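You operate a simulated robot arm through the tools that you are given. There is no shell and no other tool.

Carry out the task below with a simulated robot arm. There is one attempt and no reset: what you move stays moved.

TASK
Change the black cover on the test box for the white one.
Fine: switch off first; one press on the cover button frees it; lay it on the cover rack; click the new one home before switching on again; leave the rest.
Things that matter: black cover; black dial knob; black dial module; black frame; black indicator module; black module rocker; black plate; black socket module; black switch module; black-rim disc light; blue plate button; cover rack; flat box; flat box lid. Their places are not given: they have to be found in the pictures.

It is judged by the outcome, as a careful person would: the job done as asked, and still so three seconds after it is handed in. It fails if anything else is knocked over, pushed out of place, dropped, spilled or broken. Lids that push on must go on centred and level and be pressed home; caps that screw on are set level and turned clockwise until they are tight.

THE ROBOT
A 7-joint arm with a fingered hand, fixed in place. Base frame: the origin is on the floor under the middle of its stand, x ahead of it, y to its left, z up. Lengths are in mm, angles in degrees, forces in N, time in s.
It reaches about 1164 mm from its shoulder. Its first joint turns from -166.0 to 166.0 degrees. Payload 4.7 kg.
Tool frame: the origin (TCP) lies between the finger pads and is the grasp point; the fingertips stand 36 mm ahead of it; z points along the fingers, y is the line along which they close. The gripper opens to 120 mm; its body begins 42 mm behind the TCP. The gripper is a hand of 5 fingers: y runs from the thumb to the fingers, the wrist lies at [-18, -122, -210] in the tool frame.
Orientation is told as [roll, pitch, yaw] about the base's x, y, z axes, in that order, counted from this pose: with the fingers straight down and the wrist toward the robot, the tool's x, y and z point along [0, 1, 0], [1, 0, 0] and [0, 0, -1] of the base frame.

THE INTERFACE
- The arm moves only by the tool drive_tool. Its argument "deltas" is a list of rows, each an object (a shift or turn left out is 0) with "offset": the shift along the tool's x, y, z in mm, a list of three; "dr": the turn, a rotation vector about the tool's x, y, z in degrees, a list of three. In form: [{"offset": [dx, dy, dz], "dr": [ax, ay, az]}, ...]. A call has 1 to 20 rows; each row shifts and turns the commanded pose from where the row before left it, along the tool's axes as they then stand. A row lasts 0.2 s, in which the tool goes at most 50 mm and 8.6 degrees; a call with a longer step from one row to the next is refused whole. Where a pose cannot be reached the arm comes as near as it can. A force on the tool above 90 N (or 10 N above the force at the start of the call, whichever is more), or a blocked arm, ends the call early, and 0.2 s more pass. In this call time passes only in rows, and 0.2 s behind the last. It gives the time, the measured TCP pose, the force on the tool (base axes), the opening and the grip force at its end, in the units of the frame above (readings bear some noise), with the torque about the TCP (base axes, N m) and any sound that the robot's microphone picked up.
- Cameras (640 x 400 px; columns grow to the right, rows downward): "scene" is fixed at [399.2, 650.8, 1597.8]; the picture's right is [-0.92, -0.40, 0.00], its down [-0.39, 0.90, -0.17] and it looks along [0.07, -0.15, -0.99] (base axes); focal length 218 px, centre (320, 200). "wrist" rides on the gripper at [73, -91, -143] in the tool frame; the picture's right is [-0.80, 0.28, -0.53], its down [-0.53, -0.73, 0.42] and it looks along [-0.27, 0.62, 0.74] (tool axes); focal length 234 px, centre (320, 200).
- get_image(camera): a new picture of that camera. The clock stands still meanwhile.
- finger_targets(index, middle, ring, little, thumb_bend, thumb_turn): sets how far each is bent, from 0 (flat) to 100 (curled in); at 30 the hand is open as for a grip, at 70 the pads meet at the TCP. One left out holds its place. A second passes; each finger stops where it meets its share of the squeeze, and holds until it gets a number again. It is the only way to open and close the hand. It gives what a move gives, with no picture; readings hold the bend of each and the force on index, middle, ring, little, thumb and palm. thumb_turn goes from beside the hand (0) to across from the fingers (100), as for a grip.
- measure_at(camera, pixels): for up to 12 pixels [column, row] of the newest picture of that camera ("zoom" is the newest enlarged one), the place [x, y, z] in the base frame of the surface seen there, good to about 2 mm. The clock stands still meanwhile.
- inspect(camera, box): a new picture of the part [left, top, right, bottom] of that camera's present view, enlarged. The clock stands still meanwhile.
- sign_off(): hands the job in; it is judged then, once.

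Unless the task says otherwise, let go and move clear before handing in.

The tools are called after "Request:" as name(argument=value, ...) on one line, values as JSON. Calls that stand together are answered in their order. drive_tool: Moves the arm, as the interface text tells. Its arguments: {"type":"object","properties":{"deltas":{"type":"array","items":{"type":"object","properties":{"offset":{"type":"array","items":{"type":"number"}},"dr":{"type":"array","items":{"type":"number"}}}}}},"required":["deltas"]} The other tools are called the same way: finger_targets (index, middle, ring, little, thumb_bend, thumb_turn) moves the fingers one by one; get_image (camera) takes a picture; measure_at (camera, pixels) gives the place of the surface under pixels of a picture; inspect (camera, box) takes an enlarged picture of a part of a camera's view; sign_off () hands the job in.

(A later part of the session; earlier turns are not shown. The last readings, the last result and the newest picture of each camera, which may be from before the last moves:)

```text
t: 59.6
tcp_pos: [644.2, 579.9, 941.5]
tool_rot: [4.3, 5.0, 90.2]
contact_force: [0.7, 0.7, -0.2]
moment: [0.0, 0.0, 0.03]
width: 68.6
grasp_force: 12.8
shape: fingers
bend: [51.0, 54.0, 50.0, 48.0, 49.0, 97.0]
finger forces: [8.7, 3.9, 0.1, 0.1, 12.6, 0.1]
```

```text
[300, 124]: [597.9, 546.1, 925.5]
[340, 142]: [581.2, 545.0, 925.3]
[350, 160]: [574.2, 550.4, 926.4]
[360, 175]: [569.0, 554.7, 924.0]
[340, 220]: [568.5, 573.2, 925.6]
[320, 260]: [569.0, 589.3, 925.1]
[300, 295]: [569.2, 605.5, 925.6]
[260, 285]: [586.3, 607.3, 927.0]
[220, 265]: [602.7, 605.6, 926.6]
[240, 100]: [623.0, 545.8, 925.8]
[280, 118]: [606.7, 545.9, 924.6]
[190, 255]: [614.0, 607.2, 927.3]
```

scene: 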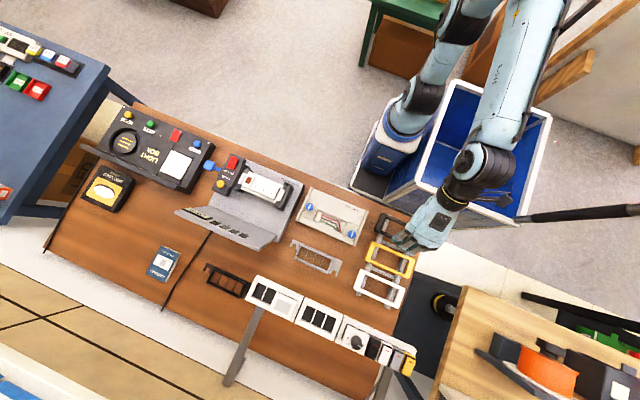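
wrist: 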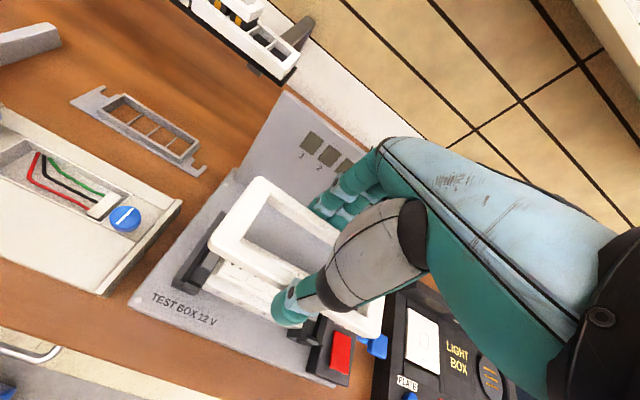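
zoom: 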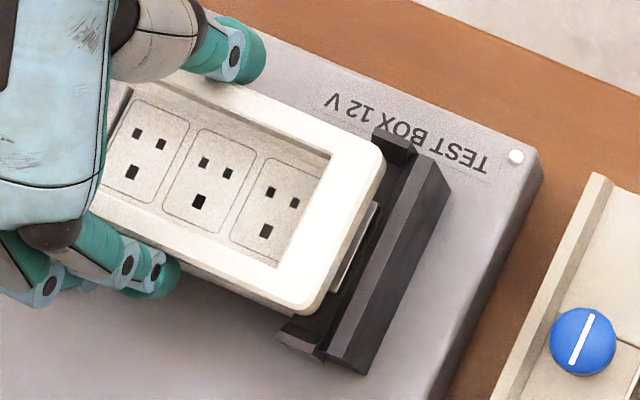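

The cover is level again (z≈924–926 all over). Now I'll measure the opening's inner faces against the module edges on both sides.

Request:
inspect(camera="scene", box=[256, 172, 296, 204])

Request:
measure_at(camera="zoom", pixels=[[240, 96], [240, 104], [240, 112], [240, 118], [240, 124], [240, 130], [240, 136], [300, 128], [300, 140], [300, 148], [300, 156], [300, 164]])

Request:
inspect(camera="wrist", box=[230, 180, 330, 260])

Request:
measure_at(camera="zoom", pixels=[[320, 120], [320, 135], [320, 150], [320, 165], [320, 175], [320, 185], [320, 195], [320, 205], [420, 180], [420, 200], [420, 220], [420, 240]])

```text
12.50 times, centred on (276, 188) of scene
```

zoom: 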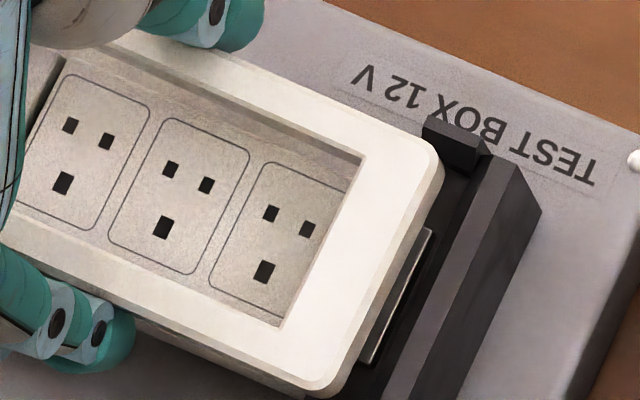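

```text
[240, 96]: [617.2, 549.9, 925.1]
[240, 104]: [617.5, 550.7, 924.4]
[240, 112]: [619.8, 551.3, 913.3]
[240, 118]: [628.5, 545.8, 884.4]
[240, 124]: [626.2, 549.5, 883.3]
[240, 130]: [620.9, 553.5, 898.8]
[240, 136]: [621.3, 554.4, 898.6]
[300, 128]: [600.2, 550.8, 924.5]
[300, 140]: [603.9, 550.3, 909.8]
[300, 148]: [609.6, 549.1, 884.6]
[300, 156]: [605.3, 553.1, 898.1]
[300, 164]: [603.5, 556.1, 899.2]
```

```text
5.00 times, centred on (280, 220) of wrist
```

zoom: 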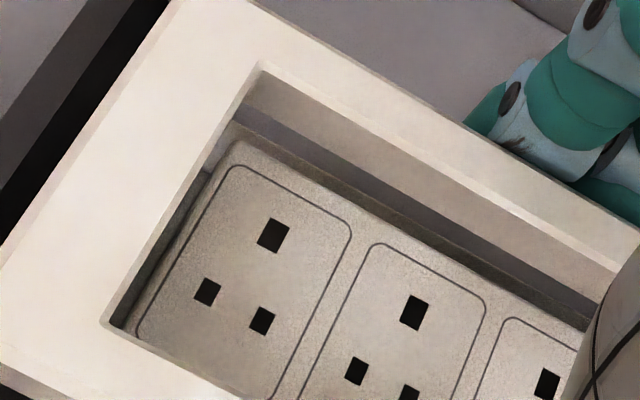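

```text
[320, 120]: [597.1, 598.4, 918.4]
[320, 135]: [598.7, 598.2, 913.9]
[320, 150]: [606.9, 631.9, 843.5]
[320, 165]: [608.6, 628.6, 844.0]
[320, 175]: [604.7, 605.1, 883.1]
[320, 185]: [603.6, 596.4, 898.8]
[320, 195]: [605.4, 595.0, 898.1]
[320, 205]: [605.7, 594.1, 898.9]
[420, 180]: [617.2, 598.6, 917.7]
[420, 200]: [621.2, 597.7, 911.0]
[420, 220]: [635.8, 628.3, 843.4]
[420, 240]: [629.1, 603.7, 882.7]
```

The opening is y≈551.0–598.4 and the modules ≈553.0–597.1: well centred now (clearances ≈2.0 and 1.3). I'll check the x direction at the −x end the same way.

Request:
measure_at(camera="zoom", pixels=[[140, 230], [150, 230], [158, 230], [166, 230], [174, 230], [182, 230], [190, 230], [198, 230], [206, 230], [175, 200], [185, 195], [214, 230]])

Request:
inspect(camera="wrist", box=[330, 280, 400, 340])

Request:
measure_at(camera="zoom", pixels=[[350, 220], [370, 200], [320, 170], [330, 210], [300, 150], [290, 300], [340, 310], [380, 240], [400, 260], [420, 300]])

```text
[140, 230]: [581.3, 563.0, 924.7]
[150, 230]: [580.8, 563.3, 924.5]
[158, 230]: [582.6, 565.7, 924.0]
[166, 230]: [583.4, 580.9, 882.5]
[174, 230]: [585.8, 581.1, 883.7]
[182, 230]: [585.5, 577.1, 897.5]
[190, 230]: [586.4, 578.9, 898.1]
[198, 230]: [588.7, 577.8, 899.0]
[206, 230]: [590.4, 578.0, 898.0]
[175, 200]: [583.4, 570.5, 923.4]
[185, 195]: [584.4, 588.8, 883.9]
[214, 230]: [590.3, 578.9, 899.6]
```

```text
6.67 times, centred on (365, 310) of wrist
```

zoom: 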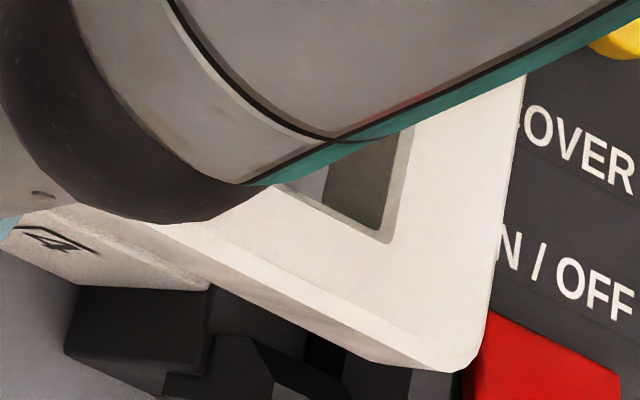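

```text
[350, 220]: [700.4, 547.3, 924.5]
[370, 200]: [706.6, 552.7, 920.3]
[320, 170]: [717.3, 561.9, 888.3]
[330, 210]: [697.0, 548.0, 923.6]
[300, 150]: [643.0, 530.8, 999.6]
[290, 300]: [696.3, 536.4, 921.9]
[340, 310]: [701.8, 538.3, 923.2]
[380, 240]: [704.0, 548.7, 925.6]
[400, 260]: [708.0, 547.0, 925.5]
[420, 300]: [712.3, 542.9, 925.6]
```

The x gaps look fine too (≈2 mm at −x). I'll lower 13 mm, so the opening starts around the modules, and check for tilt and force.

Request:
drive_tool(deltas=[{"offset": [0.4, 0.4, 4]}, {"offset": [0, 0, 4]}, {"offset": [0, 0, 3]}, {"offset": [0, 0, 2]}, {}])

Request:
inspect(camera="scene", box=[252, 166, 304, 214])

Request:
measure_at(camera="zoom", pixels=[[300, 122], [340, 142], [350, 160], [340, 220], [320, 260], [300, 295], [260, 280], [220, 262], [240, 98], [280, 116], [190, 250], [360, 180]])

Request:
inspect(camera="wrist", box=[180, 160, 380, 350])

Request:
measure_at(camera="zoom", pixels=[[540, 365], [550, 345], [540, 335], [225, 150], [200, 180], [270, 45], [240, 110], [330, 85], [400, 130], [280, 230], [220, 205], [320, 250]])

```text
t: 60.8
tcp_pos: [641.0, 578.7, 929.7]
tool_rot: [4.4, 4.9, 90.2]
contact_force: [0.4, 1.8, 0.6]
moment: [0.1, 0.0, 0.0]
width: 68.5
grasp_force: 13.2
shape: fingers
bend: [51.0, 54.0, 50.0, 48.0, 49.0, 97.0]
finger forces: [9.0, 5.2, 0.0, 0.0, 12.3, 0.0]
```

```text
8.33 times, centred on (278, 190) of scene
```

zoom: 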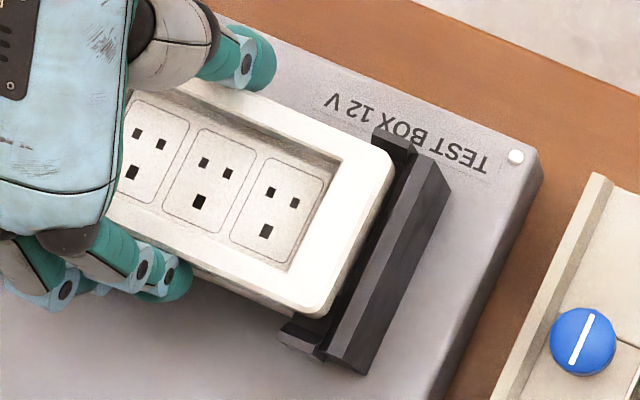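

```text
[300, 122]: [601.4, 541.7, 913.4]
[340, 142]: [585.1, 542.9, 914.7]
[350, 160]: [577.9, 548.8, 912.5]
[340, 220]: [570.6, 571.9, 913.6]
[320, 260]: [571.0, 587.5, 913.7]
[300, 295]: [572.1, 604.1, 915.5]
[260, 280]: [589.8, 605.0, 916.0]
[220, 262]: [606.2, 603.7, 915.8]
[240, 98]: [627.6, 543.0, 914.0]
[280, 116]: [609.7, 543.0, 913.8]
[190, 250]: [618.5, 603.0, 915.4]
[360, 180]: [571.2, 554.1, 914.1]
```

```text
2.11 times, centred on (280, 255) of wrist
```

zoom: 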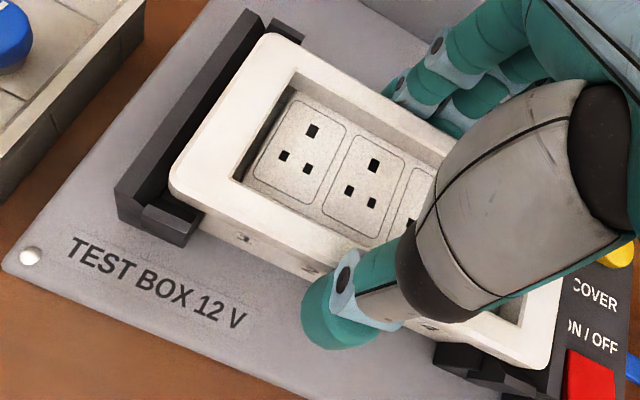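

```text
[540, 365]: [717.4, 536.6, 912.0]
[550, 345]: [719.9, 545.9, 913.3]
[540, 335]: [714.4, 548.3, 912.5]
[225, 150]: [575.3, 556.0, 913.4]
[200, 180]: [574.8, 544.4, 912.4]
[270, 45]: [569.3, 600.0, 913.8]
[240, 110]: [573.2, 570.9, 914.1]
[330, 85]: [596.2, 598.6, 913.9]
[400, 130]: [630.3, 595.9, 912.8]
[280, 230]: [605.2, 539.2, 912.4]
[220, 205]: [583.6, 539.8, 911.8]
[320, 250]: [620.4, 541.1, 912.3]
```

Top is at 912–915 with little force, but the +y side is about 2 mm high and there is +1.8 N in y. I'll re-check the inner gaps at this height.

Request:
inspect(camera="scene", box=[256, 172, 296, 204])

Request:
measure_at(camera="zoom", pixels=[[240, 92], [240, 100], [240, 106], [240, 112], [240, 118], [240, 124], [240, 130], [300, 126], [300, 134], [300, 142], [300, 150], [300, 158]])

Request:
inspect(camera="wrist", box=[230, 180, 330, 260])

Request:
measure_at(camera="zoom", pixels=[[320, 110], [320, 120], [320, 130], [320, 140], [320, 148], [320, 156], [320, 164], [320, 172], [420, 170], [420, 190], [420, 210], [420, 230]])

```text
12.50 times, centred on (276, 188) of scene
```

zoom: 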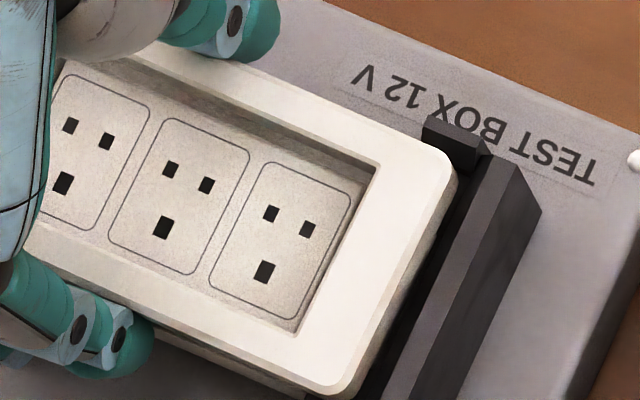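

```text
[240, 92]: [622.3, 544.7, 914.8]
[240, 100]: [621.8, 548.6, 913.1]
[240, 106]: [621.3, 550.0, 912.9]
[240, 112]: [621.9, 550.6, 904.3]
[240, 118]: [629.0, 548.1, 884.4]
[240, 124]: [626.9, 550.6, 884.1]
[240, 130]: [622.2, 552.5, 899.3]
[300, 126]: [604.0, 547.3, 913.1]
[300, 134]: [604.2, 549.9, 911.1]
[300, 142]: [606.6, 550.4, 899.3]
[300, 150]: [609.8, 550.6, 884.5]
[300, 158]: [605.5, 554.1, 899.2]
```

```text
5.00 times, centred on (280, 220) of wrist
```

zoom: 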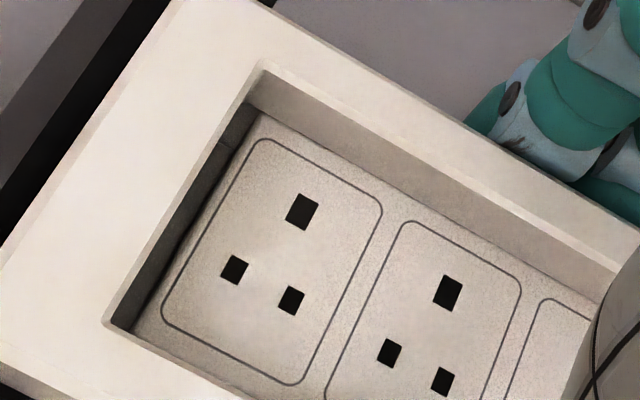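

```text
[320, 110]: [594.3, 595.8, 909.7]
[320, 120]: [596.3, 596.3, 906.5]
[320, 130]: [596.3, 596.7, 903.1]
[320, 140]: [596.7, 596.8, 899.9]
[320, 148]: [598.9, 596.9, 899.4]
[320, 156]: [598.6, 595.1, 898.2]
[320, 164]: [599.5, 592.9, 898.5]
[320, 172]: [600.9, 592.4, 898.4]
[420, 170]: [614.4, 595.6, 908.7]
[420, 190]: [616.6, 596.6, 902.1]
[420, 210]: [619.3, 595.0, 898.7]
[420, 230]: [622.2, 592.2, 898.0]
```

The cover drifted −y by about 1.6 mm because I lowered along the tilted tool axis; its +y bar now sits at the module edge. I'll lift 4 mm vertically (in base axes), shift +1.65 y and +1.0 x, and re-measure.

Request:
drive_tool(deltas=[{"offset": [0.31, -0.35, -3.97]}, {"offset": [-1.0, 1.65, -0.22]}, {}, {}])

Request:
inspect(camera="scene", box=[256, 172, 296, 204])

Request:
measure_at(camera="zoom", pixels=[[240, 96], [240, 102], [240, 108], [240, 114], [240, 120], [240, 126], [240, 132], [300, 128], [300, 136], [300, 144], [300, 152], [300, 160]])

Request:
inspect(camera="wrist", box=[230, 180, 330, 260])

Request:
measure_at(camera="zoom", pixels=[[320, 110], [320, 120], [320, 130], [320, 140], [320, 148], [320, 156], [320, 164], [320, 172], [420, 170], [420, 190], [420, 210], [420, 230]])

Request:
measure_at(camera="zoom", pixels=[[140, 230], [150, 230], [158, 230], [166, 230], [174, 230], [182, 230], [190, 230], [60, 200], [300, 60], [400, 120], [100, 100], [230, 380]])

```text
t: 61.8
tcp_pos: [642.3, 580.5, 932.1]
tool_rot: [4.5, 5.0, 90.3]
contact_force: [0.2, 1.4, -0.6]
moment: [-0.02, 0.03, -0.06]
width: 68.6
grasp_force: 12.9
shape: fingers
bend: [51.0, 54.0, 50.0, 48.0, 49.0, 97.0]
finger forces: [8.9, 3.7, 0.1, 0.0, 12.4, 0.0]
```

```text
12.50 times, centred on (276, 188) of scene
```

zoom: 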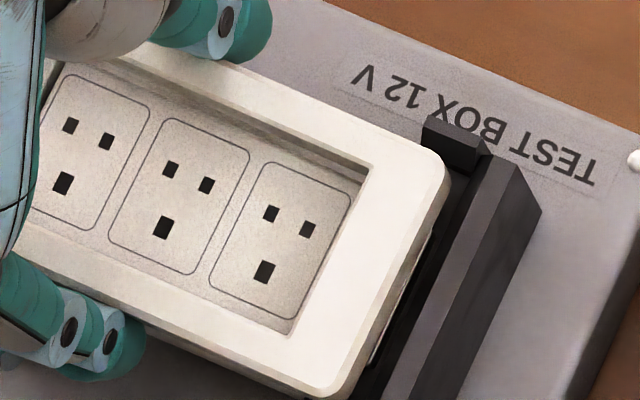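

```text
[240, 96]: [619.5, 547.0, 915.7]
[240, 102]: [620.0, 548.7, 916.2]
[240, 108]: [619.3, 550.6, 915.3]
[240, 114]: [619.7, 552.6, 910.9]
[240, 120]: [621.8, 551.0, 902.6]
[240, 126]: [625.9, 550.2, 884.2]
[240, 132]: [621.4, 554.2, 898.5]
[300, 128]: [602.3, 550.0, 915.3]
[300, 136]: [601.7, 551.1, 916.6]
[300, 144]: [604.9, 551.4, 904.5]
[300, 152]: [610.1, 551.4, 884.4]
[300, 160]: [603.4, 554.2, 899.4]
```

```text
5.00 times, centred on (280, 220) of wrist
```

zoom: 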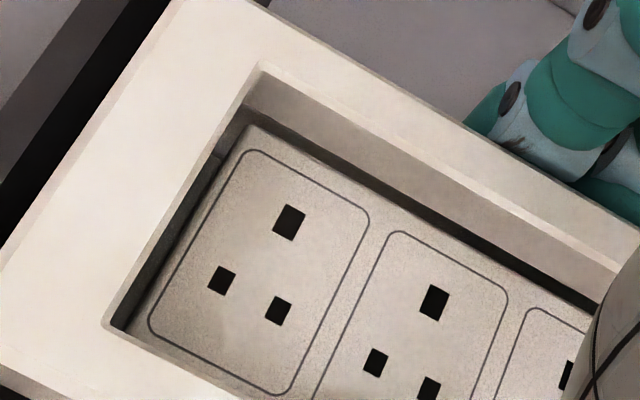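

```text
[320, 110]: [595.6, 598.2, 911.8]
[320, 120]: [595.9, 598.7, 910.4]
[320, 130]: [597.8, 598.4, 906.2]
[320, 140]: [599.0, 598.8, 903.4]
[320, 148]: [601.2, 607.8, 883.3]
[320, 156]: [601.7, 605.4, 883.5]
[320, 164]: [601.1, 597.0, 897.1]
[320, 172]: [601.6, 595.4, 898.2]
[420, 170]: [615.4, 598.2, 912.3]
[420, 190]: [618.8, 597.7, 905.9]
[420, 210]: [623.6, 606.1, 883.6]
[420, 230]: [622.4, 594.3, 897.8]
```

```text
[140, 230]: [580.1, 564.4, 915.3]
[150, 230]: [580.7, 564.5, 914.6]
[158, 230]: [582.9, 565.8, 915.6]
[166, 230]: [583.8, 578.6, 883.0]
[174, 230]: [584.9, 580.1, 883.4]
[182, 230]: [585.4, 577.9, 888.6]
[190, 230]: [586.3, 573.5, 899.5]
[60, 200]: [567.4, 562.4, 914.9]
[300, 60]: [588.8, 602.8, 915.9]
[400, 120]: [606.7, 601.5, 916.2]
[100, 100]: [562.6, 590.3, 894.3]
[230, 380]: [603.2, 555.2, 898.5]
```

Gaps now show on both sides (≈1.8 mm at −y, ≈1.2 mm at +y) and the cover is level at z≈915.5. I'll lower vertically in base axes by 8 mm.

Request:
drive_tool(deltas=[{"offset": [-0.155, 0.376, 1.986]}, {"offset": [-0.155, 0.176, 1.986]}, {"offset": [-0.155, 0.176, 1.986]}, {"offset": [-0.155, 0.176, 1.986]}, {}])

Request:
inspect(camera="wrist", box=[230, 180, 330, 260])

Request:
measure_at(camera="zoom", pixels=[[60, 200], [300, 60], [400, 120], [150, 100], [230, 30], [550, 210], [320, 110], [320, 120], [320, 130], [320, 140], [320, 150], [180, 370]])

Request:
inspect(camera="scene", box=[252, 166, 304, 214])

Request:
measure_at(camera="zoom", pixels=[[300, 122], [340, 142], [350, 160], [345, 220], [325, 260], [305, 295], [265, 280], [225, 262], [240, 98], [280, 116], [195, 250], [365, 180]])

```text
t: 63.0
tcp_pos: [642.2, 580.4, 926.8]
tool_rot: [4.3, 4.8, 90.2]
contact_force: [0.1, 4.9, 12.0]
moment: [0.58, -0.12, 0.05]
width: 68.7
grasp_force: 19.7
shape: fingers
bend: [51.0, 53.0, 50.0, 48.0, 49.0, 97.0]
finger forces: [9.0, 17.3, 0.1, 0.0, 12.3, 0.0]
```

```text
5.00 times, centred on (280, 220) of wrist
```

zoom: 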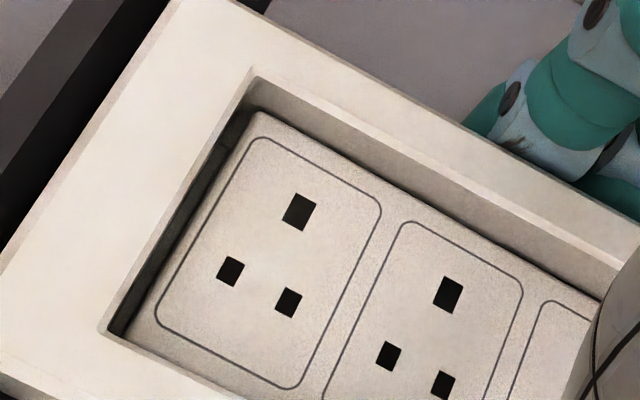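

```text
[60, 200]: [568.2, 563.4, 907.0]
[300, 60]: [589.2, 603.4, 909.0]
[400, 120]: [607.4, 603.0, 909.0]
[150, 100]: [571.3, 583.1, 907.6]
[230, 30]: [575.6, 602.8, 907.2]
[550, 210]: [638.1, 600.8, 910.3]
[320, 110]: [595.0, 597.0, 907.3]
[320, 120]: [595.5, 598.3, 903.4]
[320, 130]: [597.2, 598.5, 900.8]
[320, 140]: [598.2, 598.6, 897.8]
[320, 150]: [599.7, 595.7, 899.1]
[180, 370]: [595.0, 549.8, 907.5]
```

```text
8.33 times, centred on (278, 190) of scene
```

zoom: 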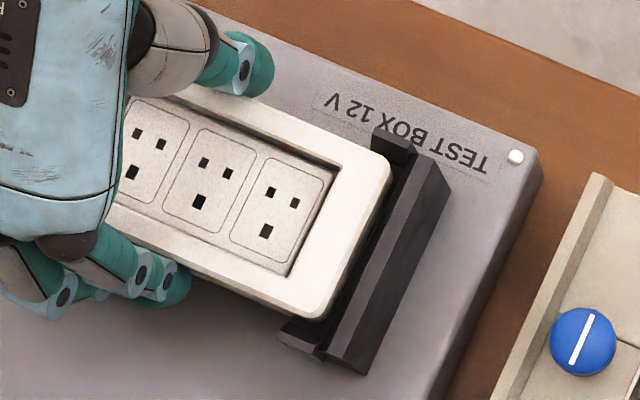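

```text
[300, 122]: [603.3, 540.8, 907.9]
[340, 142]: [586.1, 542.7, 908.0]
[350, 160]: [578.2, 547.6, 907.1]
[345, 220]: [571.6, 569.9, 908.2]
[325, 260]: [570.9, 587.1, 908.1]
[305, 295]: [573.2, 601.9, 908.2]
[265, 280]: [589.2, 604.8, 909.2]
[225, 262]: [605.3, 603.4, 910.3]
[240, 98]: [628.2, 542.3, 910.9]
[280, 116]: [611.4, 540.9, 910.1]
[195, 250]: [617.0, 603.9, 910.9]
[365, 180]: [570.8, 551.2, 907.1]
```

There is now 12 N of contact, and the top reads 907 at −x but ≈911 near x=628, so the +x end is being held up. I'll look at the +x end.

Request:
inspect(camera="wrist", box=[300, 270, 400, 350])

Request:
measure_at(camera="zoom", pixels=[[390, 250], [400, 230], [420, 270], [440, 220], [380, 200], [370, 190], [350, 160], [300, 310], [330, 330], [380, 340], [420, 310], [250, 290]])

Request:
inspect(camera="scene", box=[220, 150, 290, 215])

```text
5.00 times, centred on (350, 310) of wrist
```

zoom: 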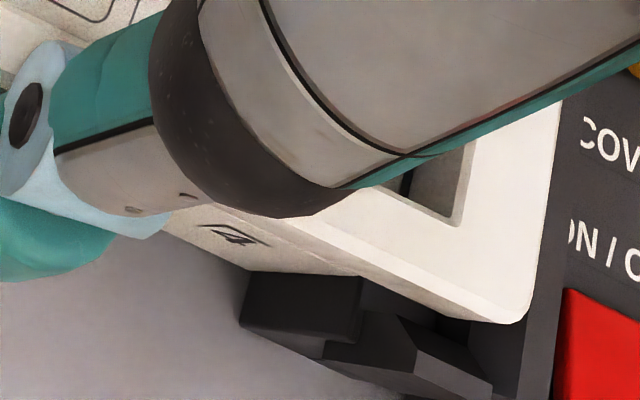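

```text
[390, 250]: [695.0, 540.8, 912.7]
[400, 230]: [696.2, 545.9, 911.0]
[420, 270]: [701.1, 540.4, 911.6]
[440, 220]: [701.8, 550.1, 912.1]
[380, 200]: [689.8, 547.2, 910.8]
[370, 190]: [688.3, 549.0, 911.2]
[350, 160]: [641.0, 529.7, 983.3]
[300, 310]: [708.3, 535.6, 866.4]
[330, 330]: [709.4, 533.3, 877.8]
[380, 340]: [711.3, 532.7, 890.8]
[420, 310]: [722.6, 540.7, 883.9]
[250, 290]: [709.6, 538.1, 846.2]
```

```text
6.15 times, centred on (255, 182) of scene
```

zoom: 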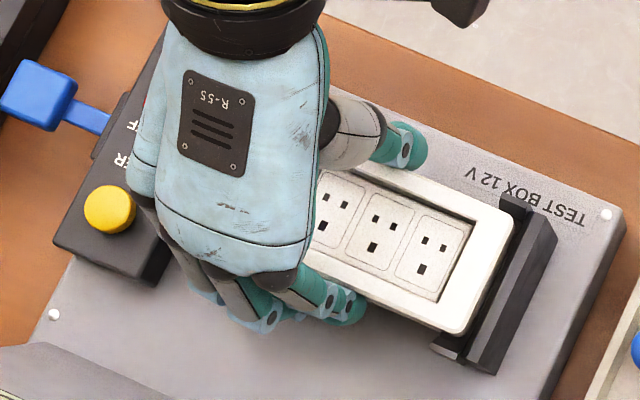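

The +x end top is at ≈912 while −x is at ≈907. I'll measure the cover's outer +x edge and the left bracket wall to see whether they interfere.

Request:
inspect(camera="wrist", box=[350, 280, 400, 340])

Request:
measure_at(camera="zoom", pixels=[[300, 130], [330, 130], [345, 130], [355, 130], [365, 130], [375, 130], [385, 130], [300, 200], [330, 200], [340, 200], [350, 200], [360, 200]])

Request:
measure_at(camera="zoom", pixels=[[320, 160], [335, 160], [345, 160], [352, 160], [360, 160], [370, 160], [380, 160], [390, 160], [250, 250], [280, 260], [310, 270], [330, 280]])

```text
6.67 times, centred on (375, 310) of wrist
```

zoom: 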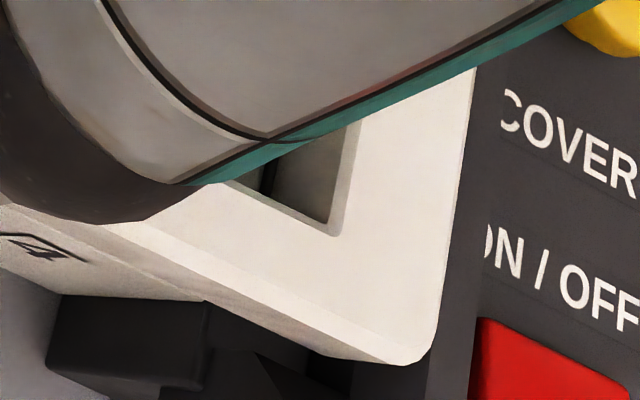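

```text
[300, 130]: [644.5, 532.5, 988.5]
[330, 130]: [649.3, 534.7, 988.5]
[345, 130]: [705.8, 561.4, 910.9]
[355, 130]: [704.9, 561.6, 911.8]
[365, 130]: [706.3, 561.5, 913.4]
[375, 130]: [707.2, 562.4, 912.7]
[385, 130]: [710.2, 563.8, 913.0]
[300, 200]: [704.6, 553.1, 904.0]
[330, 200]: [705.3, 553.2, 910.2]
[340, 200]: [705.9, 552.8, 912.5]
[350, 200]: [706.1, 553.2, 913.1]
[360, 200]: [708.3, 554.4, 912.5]
```

```text
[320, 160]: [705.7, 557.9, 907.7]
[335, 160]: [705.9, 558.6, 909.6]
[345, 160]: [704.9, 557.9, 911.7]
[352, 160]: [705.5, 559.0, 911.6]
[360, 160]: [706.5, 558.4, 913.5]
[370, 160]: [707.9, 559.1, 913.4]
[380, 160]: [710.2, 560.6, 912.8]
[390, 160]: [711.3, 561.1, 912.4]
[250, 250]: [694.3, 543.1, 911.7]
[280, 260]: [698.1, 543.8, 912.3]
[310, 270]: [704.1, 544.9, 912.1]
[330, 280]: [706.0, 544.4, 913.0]
```

I'll sample the module's +x edge in the opening and the cover's outer +x edge.

Request:
measure_at(camera="zoom", pixels=[[245, 182], [255, 182], [262, 182], [268, 182], [275, 182], [285, 182], [300, 182], [440, 160], [450, 160], [460, 160], [468, 160], [478, 160]])

Request:
measure_at(camera="zoom", pixels=[[430, 240], [440, 240], [450, 240], [460, 240], [475, 240], [485, 200], [470, 300], [400, 360], [420, 350], [440, 330], [300, 340], [240, 380]])

```text
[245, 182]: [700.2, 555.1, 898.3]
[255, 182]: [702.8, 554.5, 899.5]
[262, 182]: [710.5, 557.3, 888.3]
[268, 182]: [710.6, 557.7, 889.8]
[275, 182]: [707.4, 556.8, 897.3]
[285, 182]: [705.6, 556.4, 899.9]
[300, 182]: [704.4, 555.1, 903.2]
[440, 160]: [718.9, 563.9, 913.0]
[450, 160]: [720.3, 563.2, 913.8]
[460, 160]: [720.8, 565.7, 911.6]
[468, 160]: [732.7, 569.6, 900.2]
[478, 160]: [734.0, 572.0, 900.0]
```

```text
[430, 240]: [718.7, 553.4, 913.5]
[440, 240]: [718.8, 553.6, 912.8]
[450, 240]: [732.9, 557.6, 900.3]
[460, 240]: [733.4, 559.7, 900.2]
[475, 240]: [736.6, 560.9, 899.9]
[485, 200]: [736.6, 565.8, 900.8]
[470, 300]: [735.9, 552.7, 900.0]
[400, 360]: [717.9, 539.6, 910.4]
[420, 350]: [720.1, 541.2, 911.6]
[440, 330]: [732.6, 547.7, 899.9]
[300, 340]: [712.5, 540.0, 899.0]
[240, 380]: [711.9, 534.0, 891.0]
```

The x gaps are fine (≈2 mm each end). The grey blocks at each end (z≈890) are the pop-up ejectors: the −x end is resting on its one, while the +x end is 2.4° high from the earlier tilt. I'll level it by turning +2.4° about y and easing down 3 mm.

Request:
drive_tool(deltas=[{"offset": [-0.45, 0.13, 1.0], "dr": [0, 1.2, 0]}, {"offset": [-0.48, 0.13, 1.5], "dr": [0, 1.2, 0]}, {}])

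Request:
inspect(camera="wrist", box=[180, 160, 400, 350])

Request:
measure_at(camera="zoom", pixels=[[500, 345], [515, 330], [505, 320], [210, 140], [185, 170], [245, 45], [225, 100], [310, 85], [380, 125], [270, 220], [210, 190], [470, 325]])

Request:
inspect(camera="scene", box=[252, 166, 304, 214])

Request:
measure_at(camera="zoom", pixels=[[300, 122], [340, 142], [350, 160], [345, 220], [325, 260], [305, 295], [265, 280], [225, 262], [240, 98], [280, 116], [195, 250], [365, 180]])

```text
t: 63.8
tcp_pos: [644.3, 580.2, 924.5]
tool_rot: [6.8, 4.8, 90.2]
contact_force: [2.6, 10.4, 23.8]
moment: [1.09, -0.38, -0.01]
width: 68.6
grasp_force: 24.3
shape: fingers
bend: [51.0, 52.0, 50.0, 48.0, 49.0, 97.0]
finger forces: [9.8, 28.3, 0.1, 0.1, 11.0, 0.1]
```

```text
2.11 times, centred on (290, 255) of wrist
```

zoom: 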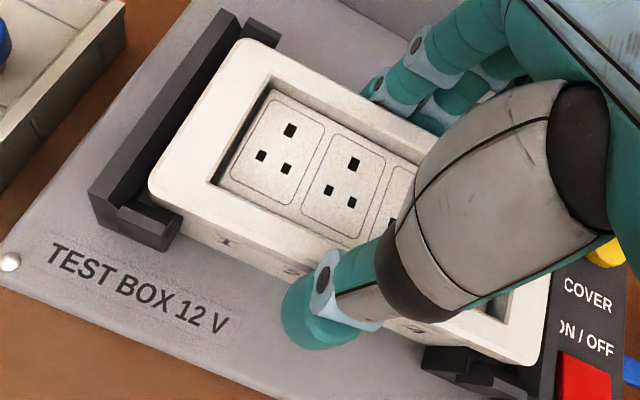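

```text
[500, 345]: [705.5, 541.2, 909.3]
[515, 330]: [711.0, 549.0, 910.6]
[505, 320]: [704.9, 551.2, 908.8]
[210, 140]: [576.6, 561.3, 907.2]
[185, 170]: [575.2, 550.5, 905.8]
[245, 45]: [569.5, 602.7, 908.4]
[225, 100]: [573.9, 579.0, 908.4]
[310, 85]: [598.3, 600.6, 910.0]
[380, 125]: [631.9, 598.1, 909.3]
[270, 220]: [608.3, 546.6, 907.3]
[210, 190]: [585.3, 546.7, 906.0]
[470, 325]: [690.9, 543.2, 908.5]
```

```text
8.33 times, centred on (278, 190) of scene
```

zoom: 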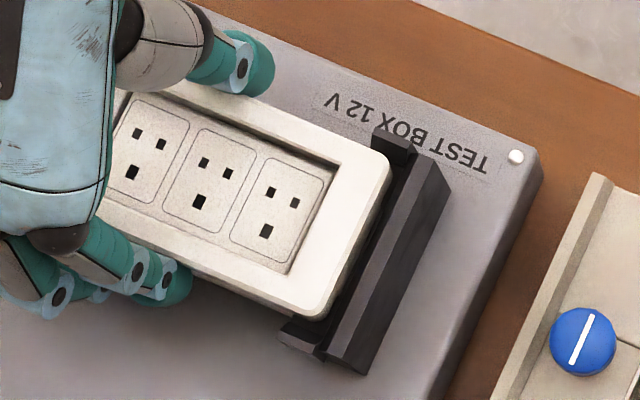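

```text
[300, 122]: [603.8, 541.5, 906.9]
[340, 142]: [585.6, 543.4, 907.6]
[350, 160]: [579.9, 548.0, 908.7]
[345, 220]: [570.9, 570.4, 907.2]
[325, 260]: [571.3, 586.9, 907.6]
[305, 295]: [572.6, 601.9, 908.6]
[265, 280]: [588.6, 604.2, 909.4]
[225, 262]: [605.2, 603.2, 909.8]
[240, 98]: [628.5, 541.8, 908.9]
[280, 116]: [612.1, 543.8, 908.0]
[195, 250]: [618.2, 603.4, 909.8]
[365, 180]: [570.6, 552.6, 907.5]
```

The middle finger carries 28 N — its tip is touching the pedestal ledge, not the cover. The cover's opening is already around the modules (top 906–910, nearly on the ejectors), so I'll relieve 1.5 mm and then let go so it settles on them.

Request:
drive_tool(deltas=[{"offset": [0.18, -0.13, -1.49]}, {}])

Request:
finger_targets(index=44, middle=45, ring=44, little=44, thumb_bend=43)

Request:
inspect(camera="wrist", box=[180, 160, 400, 350])

Request:
measure_at(camera="zoom", pixels=[[500, 345], [515, 330], [505, 320], [210, 140], [185, 170], [245, 45], [225, 100], [310, 85], [380, 125], [270, 220], [210, 190], [470, 325]])

Request:
inspect(camera="scene", box=[252, 166, 304, 214])

Request:
measure_at(camera="zoom", pixels=[[300, 122], [340, 142], [350, 160], [345, 220], [325, 260], [305, 295], [265, 280], [225, 262], [240, 98], [280, 116], [195, 250], [365, 180]])

```text
t: 64.4
tcp_pos: [644.2, 577.7, 924.3]
tool_rot: [6.7, 4.9, 90.2]
contact_force: [4.5, 11.1, 23.1]
moment: [1.09, -0.4, -0.05]
width: 68.7
grasp_force: 24.1
shape: fingers
bend: [50.0, 51.0, 50.0, 48.0, 49.0, 97.0]
finger forces: [10.1, 27.7, 0.1, 0.0, 10.7, 0.0]
```

```text
t: 65.4
tcp_pos: [643.7, 579.3, 923.4]
tool_rot: [6.8, 4.9, 90.2]
contact_force: [-0.8, -0.3, -0.2]
moment: [0.0, 0.06, 0.02]
width: 82.1
grasp_force: 0.0
shape: fingers
bend: [44.0, 45.0, 44.0, 44.0, 43.0, 97.0]
finger forces: [0.1, 0.1, 0.0, 0.0, 0.1, 0.1]
```

```text
2.11 times, centred on (290, 255) of wrist
```

zoom: 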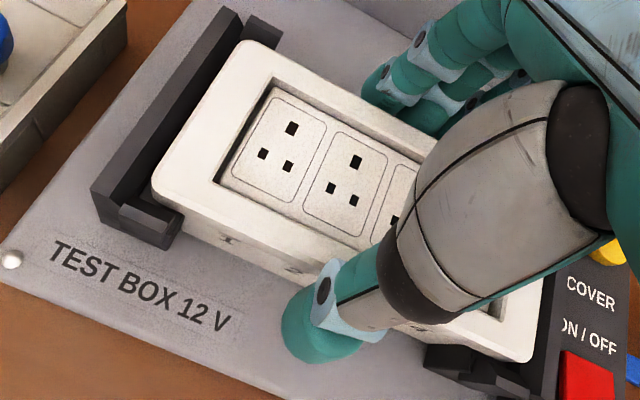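

```text
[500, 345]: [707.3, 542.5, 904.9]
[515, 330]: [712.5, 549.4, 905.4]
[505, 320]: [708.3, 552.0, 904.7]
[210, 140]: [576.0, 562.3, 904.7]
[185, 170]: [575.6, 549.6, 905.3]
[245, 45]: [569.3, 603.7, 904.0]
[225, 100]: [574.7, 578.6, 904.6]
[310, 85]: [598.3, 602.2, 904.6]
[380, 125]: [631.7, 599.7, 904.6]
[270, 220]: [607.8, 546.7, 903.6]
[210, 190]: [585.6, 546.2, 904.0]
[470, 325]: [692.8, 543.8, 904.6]
```

```text
8.33 times, centred on (278, 190) of scene
```

zoom: 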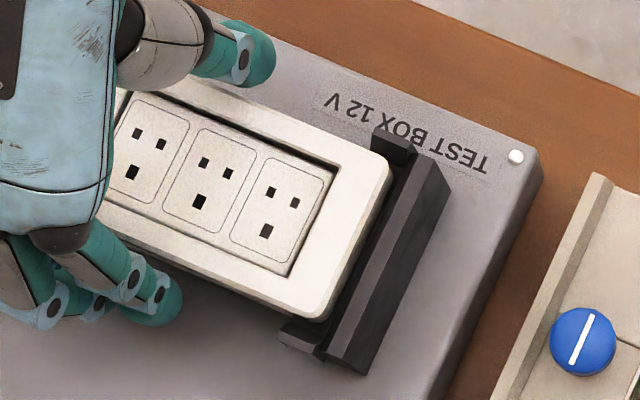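

```text
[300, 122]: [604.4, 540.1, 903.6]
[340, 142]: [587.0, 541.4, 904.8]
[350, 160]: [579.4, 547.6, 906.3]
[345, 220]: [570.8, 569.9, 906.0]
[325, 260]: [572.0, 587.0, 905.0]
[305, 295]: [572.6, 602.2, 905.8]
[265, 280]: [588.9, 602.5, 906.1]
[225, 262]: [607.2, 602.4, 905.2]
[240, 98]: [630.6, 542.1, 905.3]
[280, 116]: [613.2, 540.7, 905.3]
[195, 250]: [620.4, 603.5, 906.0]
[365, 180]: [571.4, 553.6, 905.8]
```

The white cover dropped level onto the ejectors (top ≈905 all over), just as the black one sat when freed. I'll lift the hand straight up and undo its tilt.

Request:
drive_tool(deltas=[{"offset": [0.6, -0.44, -4.95]}, {"offset": [1.2, -0.88, -9.9]}, {"offset": [2.4, -1.76, -19.8]}, {"offset": [3.6, -2.64, -29.7]}, {"dr": [0, -1.2, 0]}, {"dr": [0, -1.2, 0]}, {"dr": [-2.5, -2.2, 0]}, {"dr": [-2.5, -2.2, 0]}, {"offset": [0, 0, -20]}, {}])

Request:
finger_targets(index=56, middle=57, ring=57, little=56, thumb_bend=56)

Request:
get_image(camera="wrist")

Request:
inspect(camera="scene", box=[220, 140, 310, 220])

```text
t: 67.6
tcp_pos: [643.9, 579.9, 1009.5]
tool_rot: [0.0, 0.1, 90.0]
contact_force: [0.4, 0.1, -0.2]
moment: [0.0, 0.02, 0.03]
width: 82.3
grasp_force: 0.0
shape: fingers
bend: [44.0, 45.0, 44.0, 44.0, 43.0, 97.0]
finger forces: [0.0, 0.0, 0.0, 0.0, 0.0, 0.0]
```

```text
t: 68.6
tcp_pos: [644.6, 579.1, 1009.1]
tool_rot: [0.0, 0.0, 89.9]
contact_force: [-0.3, 0.9, -0.4]
moment: [0.0, -0.01, 0.01]
width: 45.7
grasp_force: 0.1
shape: fingers
bend: [56.0, 56.0, 56.0, 56.0, 56.0, 97.0]
finger forces: [0.0, 0.1, 0.0, 0.0, 0.0, 0.1]
```

```text
taken
```

wrist: 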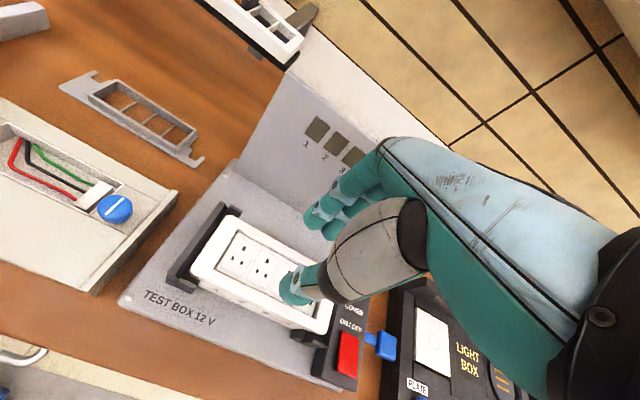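

```text
5.00 times, centred on (265, 180) of scene
```

zoom: 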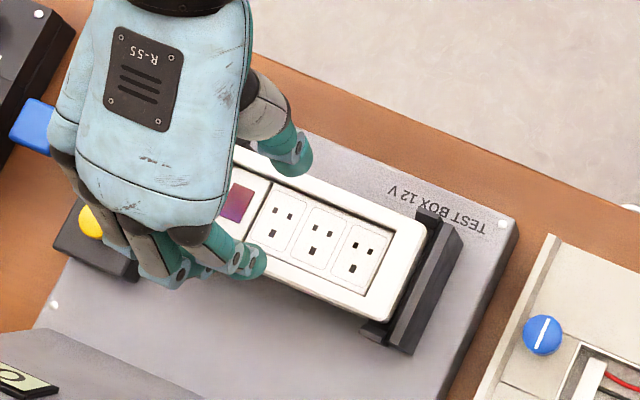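

The cover sits well. Now I'll measure the thumb and finger tips in this half-closed shape, to land thumb on the near bar and fingers on the far bar at the same time.

Request:
measure_at(camera="zoom", pixels=[[305, 172], [312, 160], [298, 175], [300, 140], [255, 277], [263, 265], [245, 278], [240, 255], [180, 285], [225, 270]])

Request:
inspect(camera="wrist", box=[260, 170, 380, 320])

Request:
measure_at(camera="zoom", pixels=[[115, 120], [120, 135], [135, 145], [165, 160], [170, 175], [80, 320], [75, 335], [90, 350], [110, 350], [130, 130], [85, 300], [100, 330]])

```text
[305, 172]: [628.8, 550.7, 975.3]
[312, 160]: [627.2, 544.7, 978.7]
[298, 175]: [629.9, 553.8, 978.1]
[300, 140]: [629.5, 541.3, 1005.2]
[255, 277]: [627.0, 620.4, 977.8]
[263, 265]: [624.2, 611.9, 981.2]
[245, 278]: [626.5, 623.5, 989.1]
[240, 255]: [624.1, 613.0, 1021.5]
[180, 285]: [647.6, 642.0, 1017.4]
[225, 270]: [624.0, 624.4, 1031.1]
```

```text
2.67 times, centred on (320, 245) of wrist
```

zoom: 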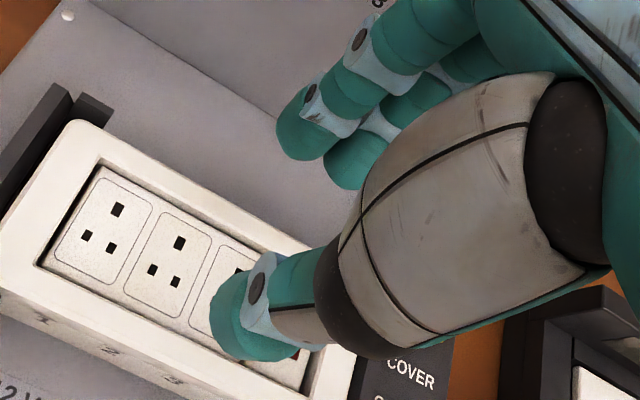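

```text
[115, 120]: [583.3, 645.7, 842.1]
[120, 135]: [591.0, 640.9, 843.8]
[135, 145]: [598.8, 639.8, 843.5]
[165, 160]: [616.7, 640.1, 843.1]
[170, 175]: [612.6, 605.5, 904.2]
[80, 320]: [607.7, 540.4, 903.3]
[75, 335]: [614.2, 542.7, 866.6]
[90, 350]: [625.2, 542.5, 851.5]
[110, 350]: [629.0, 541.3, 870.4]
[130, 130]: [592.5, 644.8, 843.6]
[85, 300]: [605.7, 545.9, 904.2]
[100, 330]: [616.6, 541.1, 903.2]
```

I picked wrong pixels for the tips; the index tip is at zoom (300,150), the middle at (345,178), the thumb at (235,340). Measuring those.

Request:
measure_at(camera="zoom", pixels=[[285, 135], [290, 150], [305, 157], [320, 152], [335, 180], [350, 187], [330, 165], [215, 320], [225, 345], [250, 358], [280, 357], [235, 300]])

```text
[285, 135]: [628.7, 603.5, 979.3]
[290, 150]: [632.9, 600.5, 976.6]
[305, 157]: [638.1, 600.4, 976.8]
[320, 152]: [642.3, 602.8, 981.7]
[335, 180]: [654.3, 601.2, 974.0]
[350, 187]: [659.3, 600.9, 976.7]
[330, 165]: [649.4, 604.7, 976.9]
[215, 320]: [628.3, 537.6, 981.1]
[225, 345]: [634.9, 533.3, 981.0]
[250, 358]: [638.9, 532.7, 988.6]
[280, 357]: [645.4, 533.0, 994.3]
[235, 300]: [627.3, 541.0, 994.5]
```

The tips' lowest points are about +27 (fingers) and −31 (thumb) from the TCP in y, matching the two bars (≈604 and ≈546). I'll centre at y≈577.3, x≈646 and come down to just above the cover.

Request:
drive_tool(deltas=[{"offset": [-1.5, -2.2, 15]}, {"offset": [0, 0, 20]}, {"offset": [0, 0, 15]}, {"offset": [0, 0, 8]}, {}])

Request:
inspect(camera="wrist", box=[220, 150, 400, 330])

Request:
inspect(camera="scene", box=[225, 150, 305, 215])

```text
t: 69.8
tcp_pos: [645.0, 577.2, 949.4]
tool_rot: [0.0, 0.0, 90.0]
contact_force: [-0.2, -0.4, -0.5]
moment: [0.0, -0.01, -0.01]
width: 45.5
grasp_force: 0.0
shape: fingers
bend: [56.0, 56.0, 56.0, 56.0, 56.0, 97.0]
finger forces: [0.1, 0.0, 0.0, 0.0, 0.1, 0.0]
```

```text
2.22 times, centred on (310, 240) of wrist
```

zoom: 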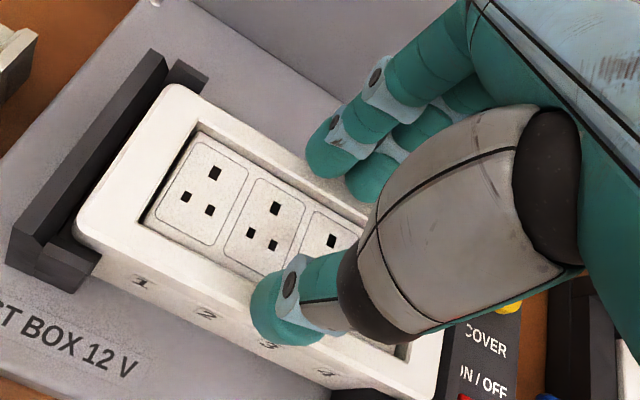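

```text
6.15 times, centred on (265, 182) of scene
```

zoom: 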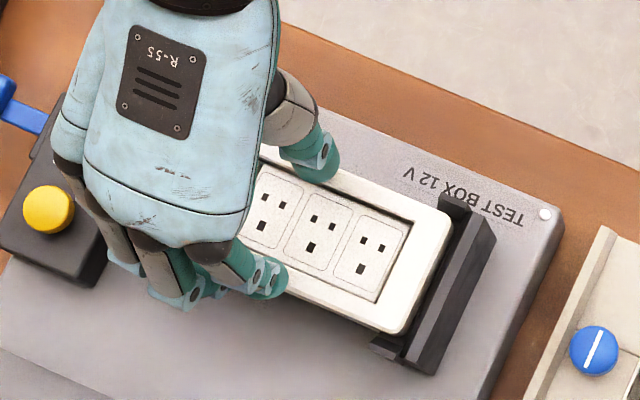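

I'll verify that the index and thumb tips stand over the bars.

Request:
measure_at(camera="zoom", pixels=[[265, 285], [285, 275], [310, 270], [255, 265], [270, 295], [330, 165], [325, 180], [300, 150], [200, 275], [215, 255]])

Request:
inspect(camera="wrist", box=[280, 180, 360, 310])

Request:
measure_at(camera="zoom", pixels=[[235, 60], [245, 80], [260, 90], [285, 90], [300, 110], [320, 120], [220, 70], [180, 300], [190, 330], [220, 345], [250, 345], [170, 280]])

```text
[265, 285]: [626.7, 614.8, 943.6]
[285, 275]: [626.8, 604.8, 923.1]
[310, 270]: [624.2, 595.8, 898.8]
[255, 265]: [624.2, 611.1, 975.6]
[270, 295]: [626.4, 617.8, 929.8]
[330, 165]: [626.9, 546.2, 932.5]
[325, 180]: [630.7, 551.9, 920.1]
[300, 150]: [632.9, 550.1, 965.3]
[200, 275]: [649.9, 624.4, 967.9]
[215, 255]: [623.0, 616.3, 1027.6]
```

```text
3.08 times, centred on (320, 245) of wrist
```

zoom: 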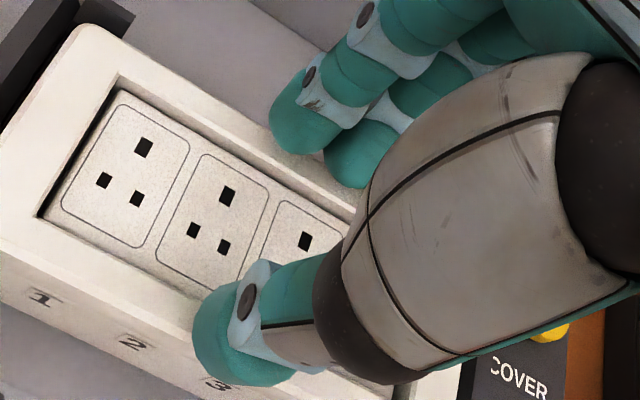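

```text
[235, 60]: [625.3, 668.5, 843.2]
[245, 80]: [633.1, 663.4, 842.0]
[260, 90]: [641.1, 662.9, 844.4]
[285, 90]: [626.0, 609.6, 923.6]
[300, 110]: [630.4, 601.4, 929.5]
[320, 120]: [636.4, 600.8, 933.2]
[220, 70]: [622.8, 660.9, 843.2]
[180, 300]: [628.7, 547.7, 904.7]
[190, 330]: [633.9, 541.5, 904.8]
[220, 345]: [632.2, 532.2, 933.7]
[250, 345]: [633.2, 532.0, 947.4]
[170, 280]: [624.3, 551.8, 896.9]
```

The index's low point is near y≈607, close to the bar's outer edge (611). I'll bend the fingers 2 more units to bring them onto the middle of the bars, then press down slowly.

Request:
finger_targets(index=58, middle=59, ring=59, little=58, thumb_bend=57)

Request:
drive_tool(deltas=[{"offset": [0, 0, 3]}, {"offset": [0, 0, 2]}, {"offset": [0, 0, 1.5]}, {}])

```text
t: 70.8
tcp_pos: [644.6, 577.6, 950.6]
tool_rot: [0.0, 0.0, 90.0]
contact_force: [-0.2, 0.3, 0.1]
moment: [0.01, -0.04, 0.01]
width: 44.1
grasp_force: 0.1
shape: fingers
bend: [57.0, 59.0, 59.0, 57.0, 56.0, 97.0]
finger forces: [0.0, 0.0, 0.0, 0.0, 0.0, 0.0]
```

```text
t: 71.8
tcp_pos: [645.6, 578.5, 944.1]
tool_rot: [-0.1, -0.1, 89.9]
contact_force: [0.1, 1.1, 2.5]
moment: [0.09, 0.02, 0.05]
width: 44.2
grasp_force: 1.0
shape: fingers
bend: [57.0, 59.0, 59.0, 57.0, 56.0, 97.0]
finger forces: [0.0, 2.6, 0.0, 0.1, 0.0, 0.1]
```

The middle finger has touched (2.6 N). I'll press on in small steps and listen for the click.

Request:
drive_tool(deltas=[{"offset": [0, 0, 1.5]}, {"offset": [0, 0, 1.5]}, {}])

Request:
inspect(camera="scene", box=[225, 150, 305, 215])

Request:
measure_at(camera="zoom", pixels=[[420, 230], [400, 310], [380, 190], [350, 305], [440, 215], [310, 290], [430, 250], [345, 175]])

```text
t: 72.6
tcp_pos: [645.9, 579.2, 941.2]
tool_rot: [0.0, 0.0, 90.0]
contact_force: [-0.2, 1.0, 4.2]
moment: [0.1, -0.03, 0.03]
width: 44.0
grasp_force: 1.4
shape: fingers
bend: [57.0, 59.0, 59.0, 57.0, 56.0, 97.0]
finger forces: [0.0, 3.7, 0.0, 0.1, 0.3, 0.0]
```

```text
6.15 times, centred on (265, 182) of scene
```

zoom: 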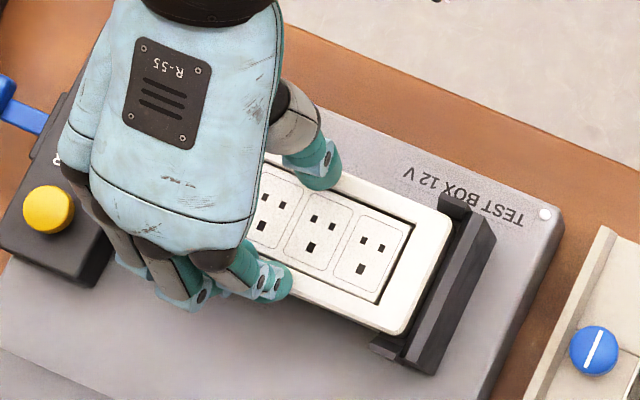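

```text
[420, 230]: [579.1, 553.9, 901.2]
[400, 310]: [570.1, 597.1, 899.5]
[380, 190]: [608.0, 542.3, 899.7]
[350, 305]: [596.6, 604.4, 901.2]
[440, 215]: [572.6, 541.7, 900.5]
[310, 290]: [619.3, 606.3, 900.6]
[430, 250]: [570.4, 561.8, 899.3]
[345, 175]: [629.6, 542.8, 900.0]
```

The cover's top is now at ≈900 with only 4 N, and no click yet. I'll keep pressing to seat the latch.

Request:
drive_tool(deltas=[{"offset": [0, 0, 1]}, {"offset": [0, 0, 1]}, {}])

```text
t: 73.4
tcp_pos: [646.2, 579.1, 939.9]
tool_rot: [-0.1, -0.1, 90.0]
contact_force: [1.2, 1.5, 12.6]
moment: [-0.03, -0.02, 0.03]
width: 43.9
grasp_force: 6.6
shape: fingers
bend: [57.0, 59.0, 59.0, 57.0, 56.0, 98.0]
finger forces: [0.0, 6.7, 0.0, 0.0, 6.3, 0.1]
```

Request:
drive_tool(deltas=[{"offset": [0, 0, 1]}, {"offset": [0, 0, 1]}, {}])

Request:
inspect(camera="scene", box=[225, 150, 305, 215])

Request:
measure_at(camera="zoom", pixels=[[420, 230], [400, 310], [380, 190], [350, 305], [440, 215], [310, 290], [430, 250], [345, 175]])

```text
t: 74.2
tcp_pos: [644.6, 578.9, 940.0]
tool_rot: [-0.2, -0.3, 90.1]
contact_force: [-0.5, 2.3, 27.7]
moment: [-0.41, 0.14, 0.04]
width: 43.7
grasp_force: 13.7
shape: fingers
bend: [57.0, 59.0, 59.0, 57.0, 56.0, 97.0]
finger forces: [0.1, 8.8, 0.0, 0.0, 18.4, 0.0]
```

```text
6.15 times, centred on (265, 182) of scene
```

zoom: 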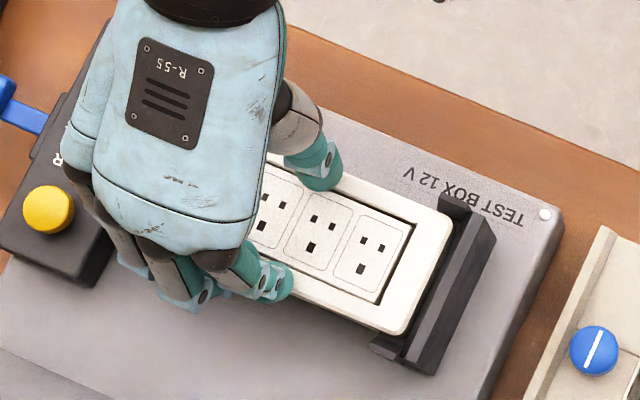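

```text
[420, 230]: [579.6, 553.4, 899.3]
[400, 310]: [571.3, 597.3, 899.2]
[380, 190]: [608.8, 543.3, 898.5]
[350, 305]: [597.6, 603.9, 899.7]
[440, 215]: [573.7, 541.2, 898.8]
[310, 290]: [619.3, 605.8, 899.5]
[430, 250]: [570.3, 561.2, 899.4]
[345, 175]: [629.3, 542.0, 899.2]
```

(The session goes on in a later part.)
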